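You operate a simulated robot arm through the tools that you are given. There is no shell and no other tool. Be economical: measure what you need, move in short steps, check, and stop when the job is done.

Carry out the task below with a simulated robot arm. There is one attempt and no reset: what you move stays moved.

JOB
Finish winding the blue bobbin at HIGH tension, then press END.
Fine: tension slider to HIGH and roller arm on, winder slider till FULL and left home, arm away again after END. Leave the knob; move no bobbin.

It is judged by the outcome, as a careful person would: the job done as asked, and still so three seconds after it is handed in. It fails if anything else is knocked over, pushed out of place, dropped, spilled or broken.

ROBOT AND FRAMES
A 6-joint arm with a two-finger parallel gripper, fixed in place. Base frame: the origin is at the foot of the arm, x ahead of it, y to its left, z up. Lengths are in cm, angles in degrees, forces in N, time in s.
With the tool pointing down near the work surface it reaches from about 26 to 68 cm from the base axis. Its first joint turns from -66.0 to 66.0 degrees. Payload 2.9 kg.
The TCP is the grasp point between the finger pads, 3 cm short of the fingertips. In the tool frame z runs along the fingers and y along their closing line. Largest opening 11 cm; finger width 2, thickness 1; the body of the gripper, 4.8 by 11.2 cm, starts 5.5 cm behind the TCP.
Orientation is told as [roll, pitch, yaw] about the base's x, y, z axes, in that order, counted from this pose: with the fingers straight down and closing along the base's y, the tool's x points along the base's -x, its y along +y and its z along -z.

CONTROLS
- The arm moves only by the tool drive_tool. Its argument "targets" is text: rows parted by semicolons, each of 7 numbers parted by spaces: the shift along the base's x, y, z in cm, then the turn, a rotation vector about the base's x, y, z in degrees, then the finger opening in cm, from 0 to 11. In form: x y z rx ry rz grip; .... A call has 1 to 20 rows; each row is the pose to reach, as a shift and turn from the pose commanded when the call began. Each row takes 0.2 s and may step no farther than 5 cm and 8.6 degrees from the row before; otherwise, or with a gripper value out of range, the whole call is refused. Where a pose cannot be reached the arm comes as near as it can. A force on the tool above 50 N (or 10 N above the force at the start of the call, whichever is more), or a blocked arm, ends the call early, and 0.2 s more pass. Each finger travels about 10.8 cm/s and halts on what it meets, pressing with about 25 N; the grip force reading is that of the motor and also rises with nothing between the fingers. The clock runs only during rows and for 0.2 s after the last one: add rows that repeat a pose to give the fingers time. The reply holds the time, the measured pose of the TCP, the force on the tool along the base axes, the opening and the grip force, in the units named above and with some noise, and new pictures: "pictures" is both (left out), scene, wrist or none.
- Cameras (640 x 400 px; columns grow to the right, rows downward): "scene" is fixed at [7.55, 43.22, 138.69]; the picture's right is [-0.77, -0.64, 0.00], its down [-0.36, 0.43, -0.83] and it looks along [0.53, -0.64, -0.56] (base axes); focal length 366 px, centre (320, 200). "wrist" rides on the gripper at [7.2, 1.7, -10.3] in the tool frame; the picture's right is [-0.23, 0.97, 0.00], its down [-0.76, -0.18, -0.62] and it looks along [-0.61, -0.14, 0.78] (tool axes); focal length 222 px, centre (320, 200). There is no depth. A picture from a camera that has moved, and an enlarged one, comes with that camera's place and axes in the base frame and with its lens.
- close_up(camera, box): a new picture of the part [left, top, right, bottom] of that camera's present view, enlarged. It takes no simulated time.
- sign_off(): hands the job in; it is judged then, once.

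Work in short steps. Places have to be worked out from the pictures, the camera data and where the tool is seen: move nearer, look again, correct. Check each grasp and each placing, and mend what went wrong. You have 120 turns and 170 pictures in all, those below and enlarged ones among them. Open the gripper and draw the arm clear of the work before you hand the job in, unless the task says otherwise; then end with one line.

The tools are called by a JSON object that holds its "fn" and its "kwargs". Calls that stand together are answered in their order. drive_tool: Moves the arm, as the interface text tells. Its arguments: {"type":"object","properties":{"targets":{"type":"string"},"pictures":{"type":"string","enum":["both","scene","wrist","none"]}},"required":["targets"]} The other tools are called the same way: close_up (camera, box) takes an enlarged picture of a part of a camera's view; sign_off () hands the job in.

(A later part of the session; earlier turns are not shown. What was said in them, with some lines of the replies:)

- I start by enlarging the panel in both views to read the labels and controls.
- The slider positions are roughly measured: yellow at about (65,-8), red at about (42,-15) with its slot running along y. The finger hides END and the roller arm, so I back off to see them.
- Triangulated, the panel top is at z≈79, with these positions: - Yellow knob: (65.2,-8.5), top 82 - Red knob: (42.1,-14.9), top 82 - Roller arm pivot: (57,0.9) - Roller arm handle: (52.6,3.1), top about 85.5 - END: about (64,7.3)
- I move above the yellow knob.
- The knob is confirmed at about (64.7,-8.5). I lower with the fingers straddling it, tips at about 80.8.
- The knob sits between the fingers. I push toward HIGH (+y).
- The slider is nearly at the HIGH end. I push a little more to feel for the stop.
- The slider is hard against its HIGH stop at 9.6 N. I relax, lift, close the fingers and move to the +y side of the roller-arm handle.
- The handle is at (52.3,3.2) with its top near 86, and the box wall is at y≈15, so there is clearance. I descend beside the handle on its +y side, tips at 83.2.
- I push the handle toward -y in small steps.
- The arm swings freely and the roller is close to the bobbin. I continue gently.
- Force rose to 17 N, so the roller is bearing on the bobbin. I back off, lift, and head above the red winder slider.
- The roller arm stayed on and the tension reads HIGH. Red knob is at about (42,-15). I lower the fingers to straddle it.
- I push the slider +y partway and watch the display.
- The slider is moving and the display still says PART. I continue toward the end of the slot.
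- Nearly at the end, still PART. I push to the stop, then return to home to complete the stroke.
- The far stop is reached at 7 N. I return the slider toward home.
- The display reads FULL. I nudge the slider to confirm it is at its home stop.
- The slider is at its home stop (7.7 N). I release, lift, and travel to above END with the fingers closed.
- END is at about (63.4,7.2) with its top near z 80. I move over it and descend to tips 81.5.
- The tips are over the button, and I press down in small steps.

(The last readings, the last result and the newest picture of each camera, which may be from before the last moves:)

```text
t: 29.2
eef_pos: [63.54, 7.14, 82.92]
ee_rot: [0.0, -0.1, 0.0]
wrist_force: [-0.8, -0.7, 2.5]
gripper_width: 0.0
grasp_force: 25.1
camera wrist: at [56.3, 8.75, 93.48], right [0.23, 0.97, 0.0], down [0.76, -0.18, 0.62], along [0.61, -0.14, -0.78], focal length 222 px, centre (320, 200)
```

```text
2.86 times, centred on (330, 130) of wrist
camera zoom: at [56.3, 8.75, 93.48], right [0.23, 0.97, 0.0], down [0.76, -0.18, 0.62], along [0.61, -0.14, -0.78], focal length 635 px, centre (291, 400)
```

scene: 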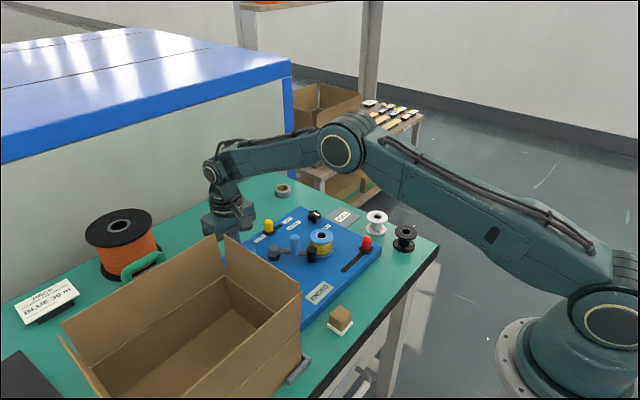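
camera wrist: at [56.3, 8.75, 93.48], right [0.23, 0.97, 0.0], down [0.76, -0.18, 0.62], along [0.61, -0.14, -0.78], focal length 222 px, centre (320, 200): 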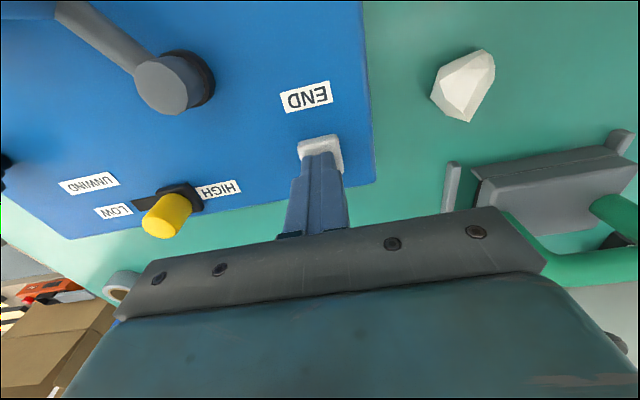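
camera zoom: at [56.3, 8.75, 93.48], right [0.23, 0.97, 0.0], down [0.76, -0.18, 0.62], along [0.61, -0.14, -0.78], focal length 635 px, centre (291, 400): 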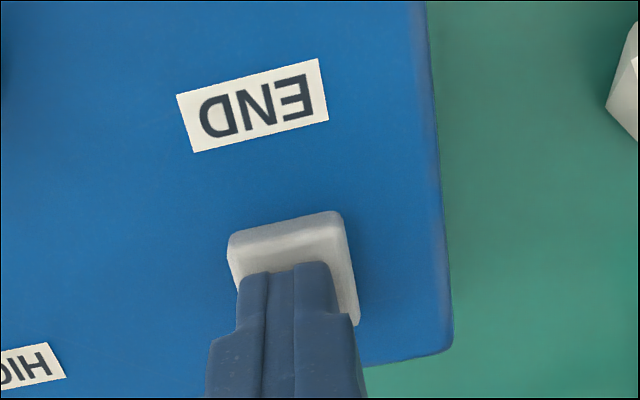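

Display text seems to have changed, so I enlarge it.

{"fn": "close_up", "kwargs": {"camera": "scene", "box": [280, 240, 380, 320]}}

```text
5.00 times, centred on (330, 280) of scene
camera zoom: at [7.54, 43.22, 138.69], right [-0.77, -0.64, 0.0], down [-0.36, 0.43, -0.83], along [0.53, -0.64, -0.56], focal length 1832 px, centre (270, -200)
```

zoom: 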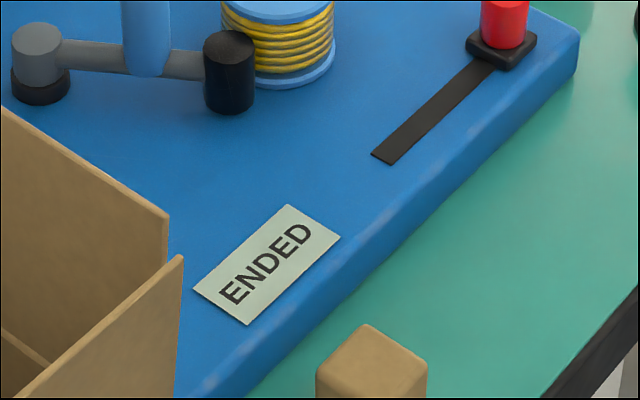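

The display shows ENDED. I lift off and go above the handle with the fingers opened, to straddle it and swing the arm away.

{"fn": "drive_tool", "kwargs": {"targets": "0 0 4 0 0 0 0; 0 0 8 0 0 0 0; 0 0 13 0 0 0 0; -3 -3 13 0 0 0 2; -6 -6 13 0 0 0 4; -9 -8 13 0 0 0 4.4; -10.3 -8.8 13 0 0 0 4.4; -10.3 -8.8 13 0 0 0 4.4"}}

{"fn": "close_up", "kwargs": {"camera": "scene", "box": [240, 170, 360, 280]}}

```text
t: 31.0
eef_pos: [53.13, -1.8, 96.08]
ee_rot: [0.0, 0.0, 0.0]
wrist_force: [-1.0, -0.3, -0.4]
gripper_width: 4.42
grasp_force: 0.1
camera wrist: at [45.96, -0.08, 106.52], right [0.23, 0.97, 0.0], down [0.76, -0.18, 0.62], along [0.61, -0.14, -0.78], focal length 222 px, centre (320, 200)
```

scene: 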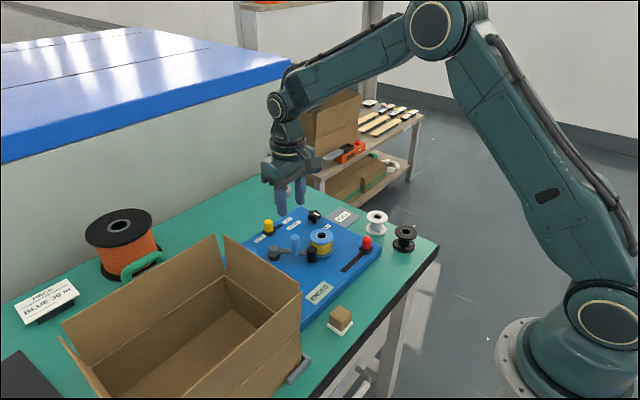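
wrist: 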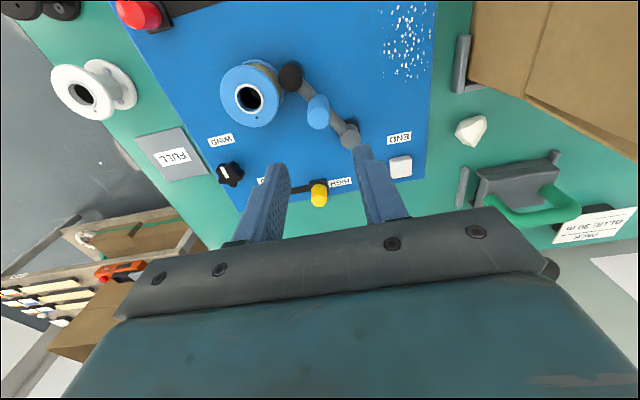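

```text
3.64 times, centred on (300, 225) of scene
camera zoom: at [7.55, 43.22, 138.69], right [-0.77, -0.64, 0.0], down [-0.36, 0.43, -0.83], along [0.53, -0.64, -0.56], focal length 1332 px, centre (393, 109)
```

zoom: 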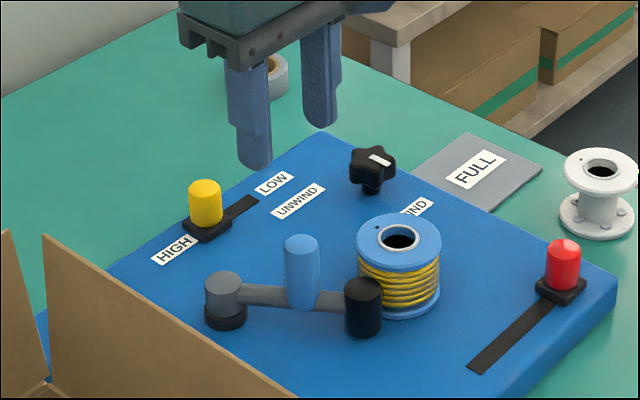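

Handle is at about (52.6,-1.75), between the fingers. I lower to tips of about 83.9, above the bobbin's top.

{"fn": "drive_tool", "kwargs": {"targets": "-0.4 0.1 -4 0 0 0 4.4; -0.4 0.1 -8 0 0 0 4.4; -0.4 0.1 -9.3 0 0 0 4.4; -0.4 0.1 -9.3 0 0 0 4.0"}}

{"fn": "close_up", "kwargs": {"camera": "scene", "box": [240, 190, 340, 280]}}

```text
t: 32.0
eef_pos: [52.78, -1.61, 86.6]
ee_rot: [0.0, 0.0, -0.1]
wrist_force: [0.2, -0.2, 0.3]
gripper_width: 4.0
grasp_force: 0.0
camera wrist: at [45.62, -0.01, 97.15], right [0.23, 0.97, 0.0], down [0.76, -0.18, 0.62], along [0.61, -0.14, -0.78], focal length 222 px, centre (320, 200)
```

scene: 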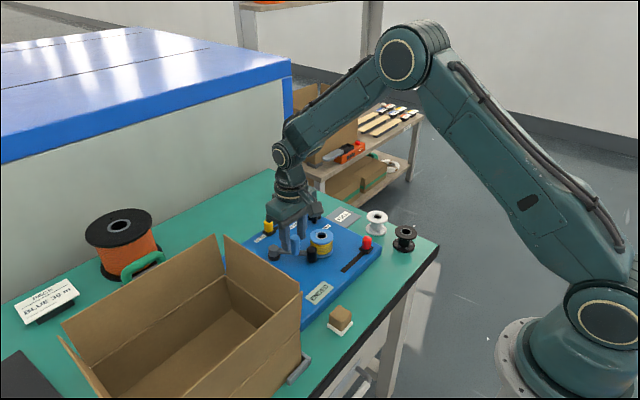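
wrist: 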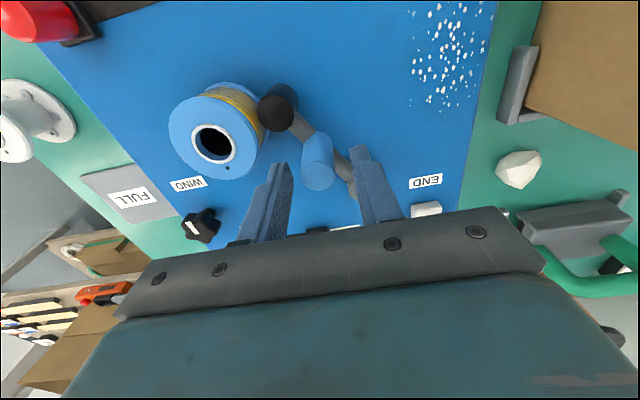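

```text
4.44 times, centred on (290, 235) of scene
camera zoom: at [7.55, 43.22, 138.69], right [-0.77, -0.64, 0.0], down [-0.36, 0.43, -0.83], along [0.53, -0.64, -0.56], focal length 1629 px, centre (453, 44)
```

zoom: 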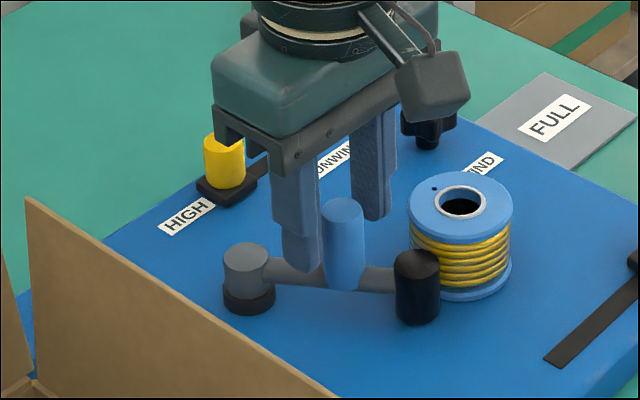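

Straddled. I swing the handle back +y along its arc.

{"fn": "drive_tool", "kwargs": {"targets": "0 0.8 0 0 0 0 4; -0.2 1.6 0 0 0 0 4; -0.4 2.4 0 0 0 0 4; -0.4 3.2 0 0 0 0 4; -0.3 4 0 0 0 0 4; -0.2 4.8 0 0 0 0 4; 0 5.5 0 0 0 0 4; 0 5.8 0 0 0 0 4; 0 5.8 0 0 0 0 4"}}

{"fn": "close_up", "kwargs": {"camera": "scene", "box": [240, 190, 340, 280]}}

```text
t: 34.0
eef_pos: [52.88, 4.17, 86.64]
ee_rot: [0.1, -0.1, -0.2]
wrist_force: [2.6, -5.4, 0.8]
gripper_width: 4.32
grasp_force: 3.4
camera wrist: at [45.63, 5.8, 97.21], right [0.23, 0.97, 0.0], down [0.76, -0.18, 0.62], along [0.61, -0.14, -0.78], focal length 222 px, centre (320, 200)
```

scene: 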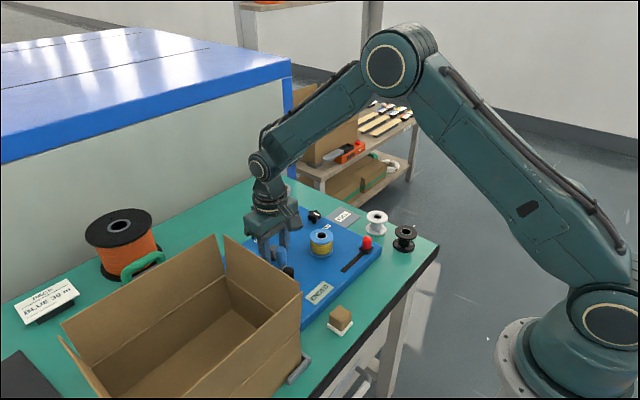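
wrist: 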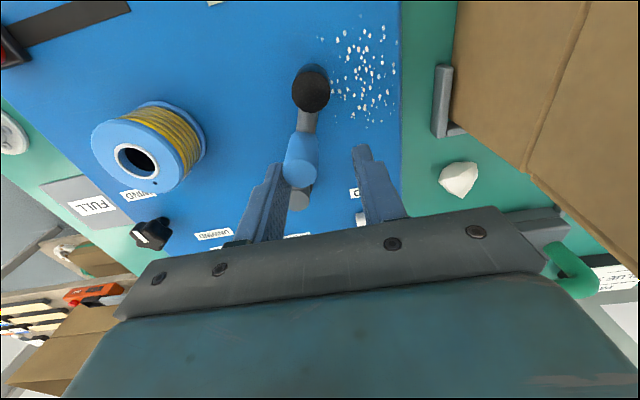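

```text
4.44 times, centred on (290, 235) of scene
camera zoom: at [7.55, 43.21, 138.7], right [-0.77, -0.64, 0.0], down [-0.36, 0.43, -0.83], along [0.53, -0.64, -0.56], focal length 1629 px, centre (453, 44)
```

zoom: 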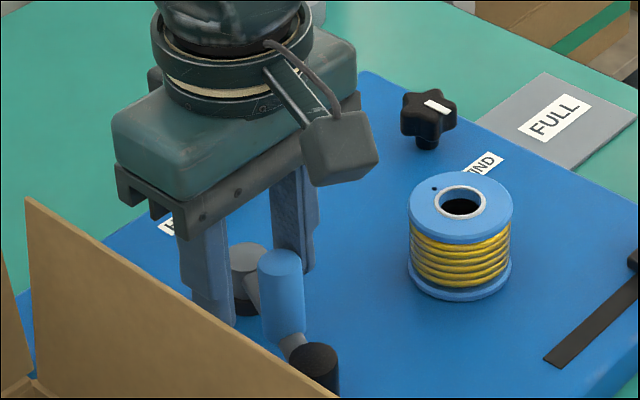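

The roller arm is back against its away stop. I centre the fingers, lift straight up and draw clear.

{"fn": "drive_tool", "kwargs": {"targets": "0 -0.6 0 0 0 0 4.4; 0 -0.6 0 0 0 0 4.4; 0 -0.6 4 0 0 0 4.4; 0 -0.6 8 0 0 0 4.4; 0 -0.6 13 0 0 0 5; 0 -0.6 17 0 0 0 7; -3 -3 20 0 0 0 9; -6 -6 23 0 0 0 11; -8 -9.5 25 0 0 0 11; -10 -13 25 0 0 0 11; -12 -16 25 0 0 0 11; -14 -16 25 0 0 0 11; -14 -16 25 0 0 0 11"}}

{"fn": "close_up", "kwargs": {"camera": "scene", "box": [220, 160, 440, 320]}}

{"fn": "close_up", "kwargs": {"camera": "wrist", "box": [200, 0, 480, 200]}}

```text
refused: row 8 steps farther than a row can; nothing moved
```

```text
2.50 times, centred on (330, 240) of scene
camera zoom: at [7.55, 43.21, 138.7], right [-0.77, -0.64, 0.0], down [-0.36, 0.43, -0.83], along [0.53, -0.64, -0.56], focal length 916 px, centre (295, 100)
```

zoom: 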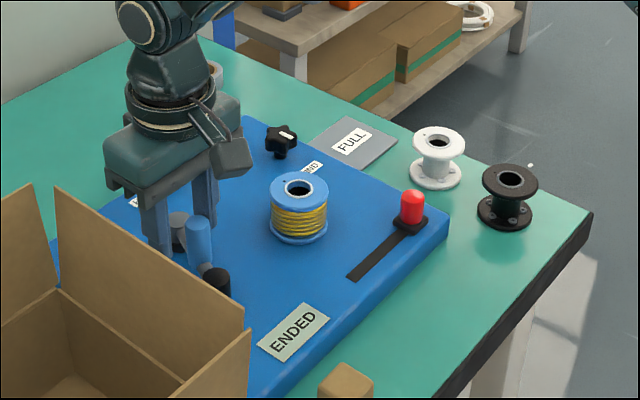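

```text
2.00 times, centred on (340, 100) of wrist
camera zoom: at [45.63, 5.8, 97.21], right [0.23, 0.97, 0.0], down [0.76, -0.18, 0.62], along [0.61, -0.14, -0.78], focal length 444 px, centre (280, 400)
```

zoom: 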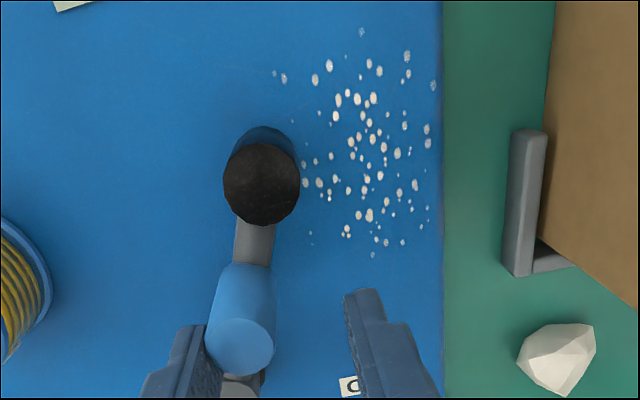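

The call was refused because one row stepped too far. I repeat the retreat with shorter steps.

{"fn": "drive_tool", "kwargs": {"targets": "0 -0.6 0 0 0 0 4.4; 0 -0.6 0 0 0 0 4.4; 0 -0.6 4 0 0 0 4.4; 0 -0.6 8 0 0 0 4.4; 0 -0.6 12 0 0 0 5; 0 -0.6 16 0 0 0 7; -2 -3 19 0 0 0 9; -4 -6 22 0 0 0 11; -6 -9 25 0 0 0 11; -8 -12 25 0 0 0 11; -10 -15 25 0 0 0 11; -12 -16 25 0 0 0 11; -12 -16 25 0 0 0 11"}}

{"fn": "close_up", "kwargs": {"camera": "scene", "box": [220, 160, 440, 320]}}

{"fn": "close_up", "kwargs": {"camera": "wrist", "box": [200, 10, 500, 240]}}

```text
t: 36.8
eef_pos: [40.84, -11.93, 111.61]
ee_rot: [0.0, 0.0, 0.1]
wrist_force: [-0.6, -0.8, 0.4]
gripper_width: 11.0
grasp_force: 0.1
camera wrist: at [33.62, -10.26, 122.12], right [0.23, 0.97, 0.0], down [0.76, -0.18, 0.62], along [0.61, -0.14, -0.78], focal length 222 px, centre (320, 200)
```

scene: 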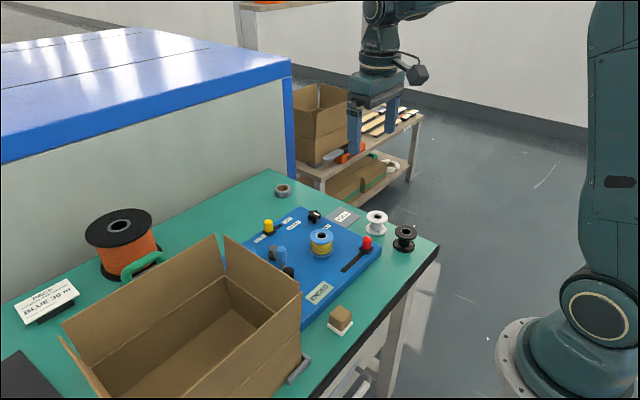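
wrist: 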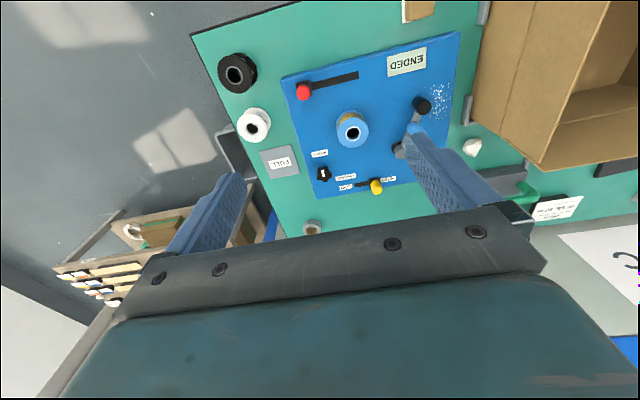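

```text
2.50 times, centred on (330, 240) of scene
camera zoom: at [7.55, 43.22, 138.69], right [-0.77, -0.64, 0.0], down [-0.36, 0.43, -0.83], along [0.53, -0.64, -0.56], focal length 916 px, centre (295, 100)
```

zoom: 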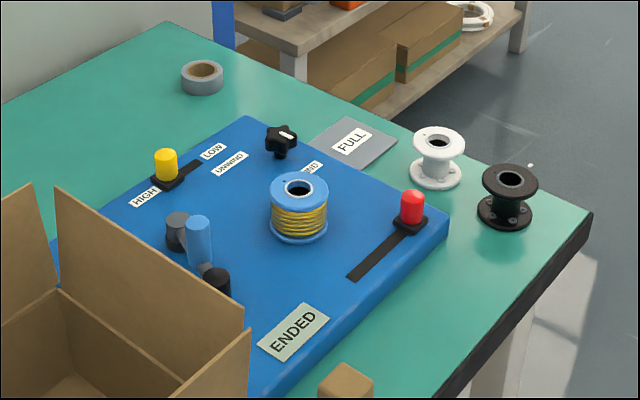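

```text
1.74 times, centred on (350, 125) of wrist
camera zoom: at [33.62, -10.26, 122.12], right [0.23, 0.97, 0.0], down [0.76, -0.18, 0.62], along [0.61, -0.14, -0.78], focal length 386 px, centre (268, 330)
```

zoom: 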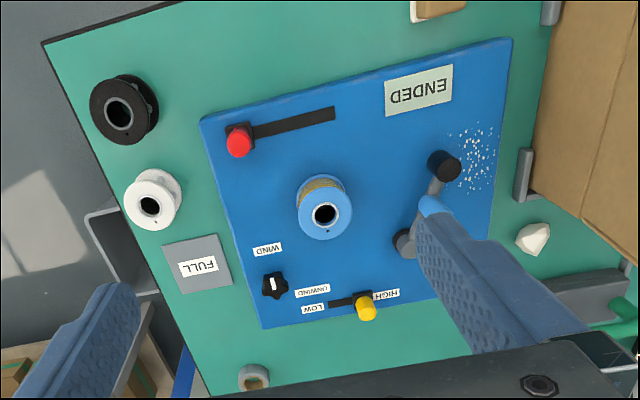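

The final pictures show ENDED on the display, tension at HIGH, the winder slider home and the roller arm away. The knob and bobbins are undisturbed and the robot arm is clear, so I hand in.

{"fn": "sign_off", "kwargs": {}}

```text
The job is handed in.
```

The blue bobbin is wound to FULL at HIGH tension and END has been pressed (the display reads ENDED); the winder slider is home, the roller arm is away, and the knob and bobbins were left in place.
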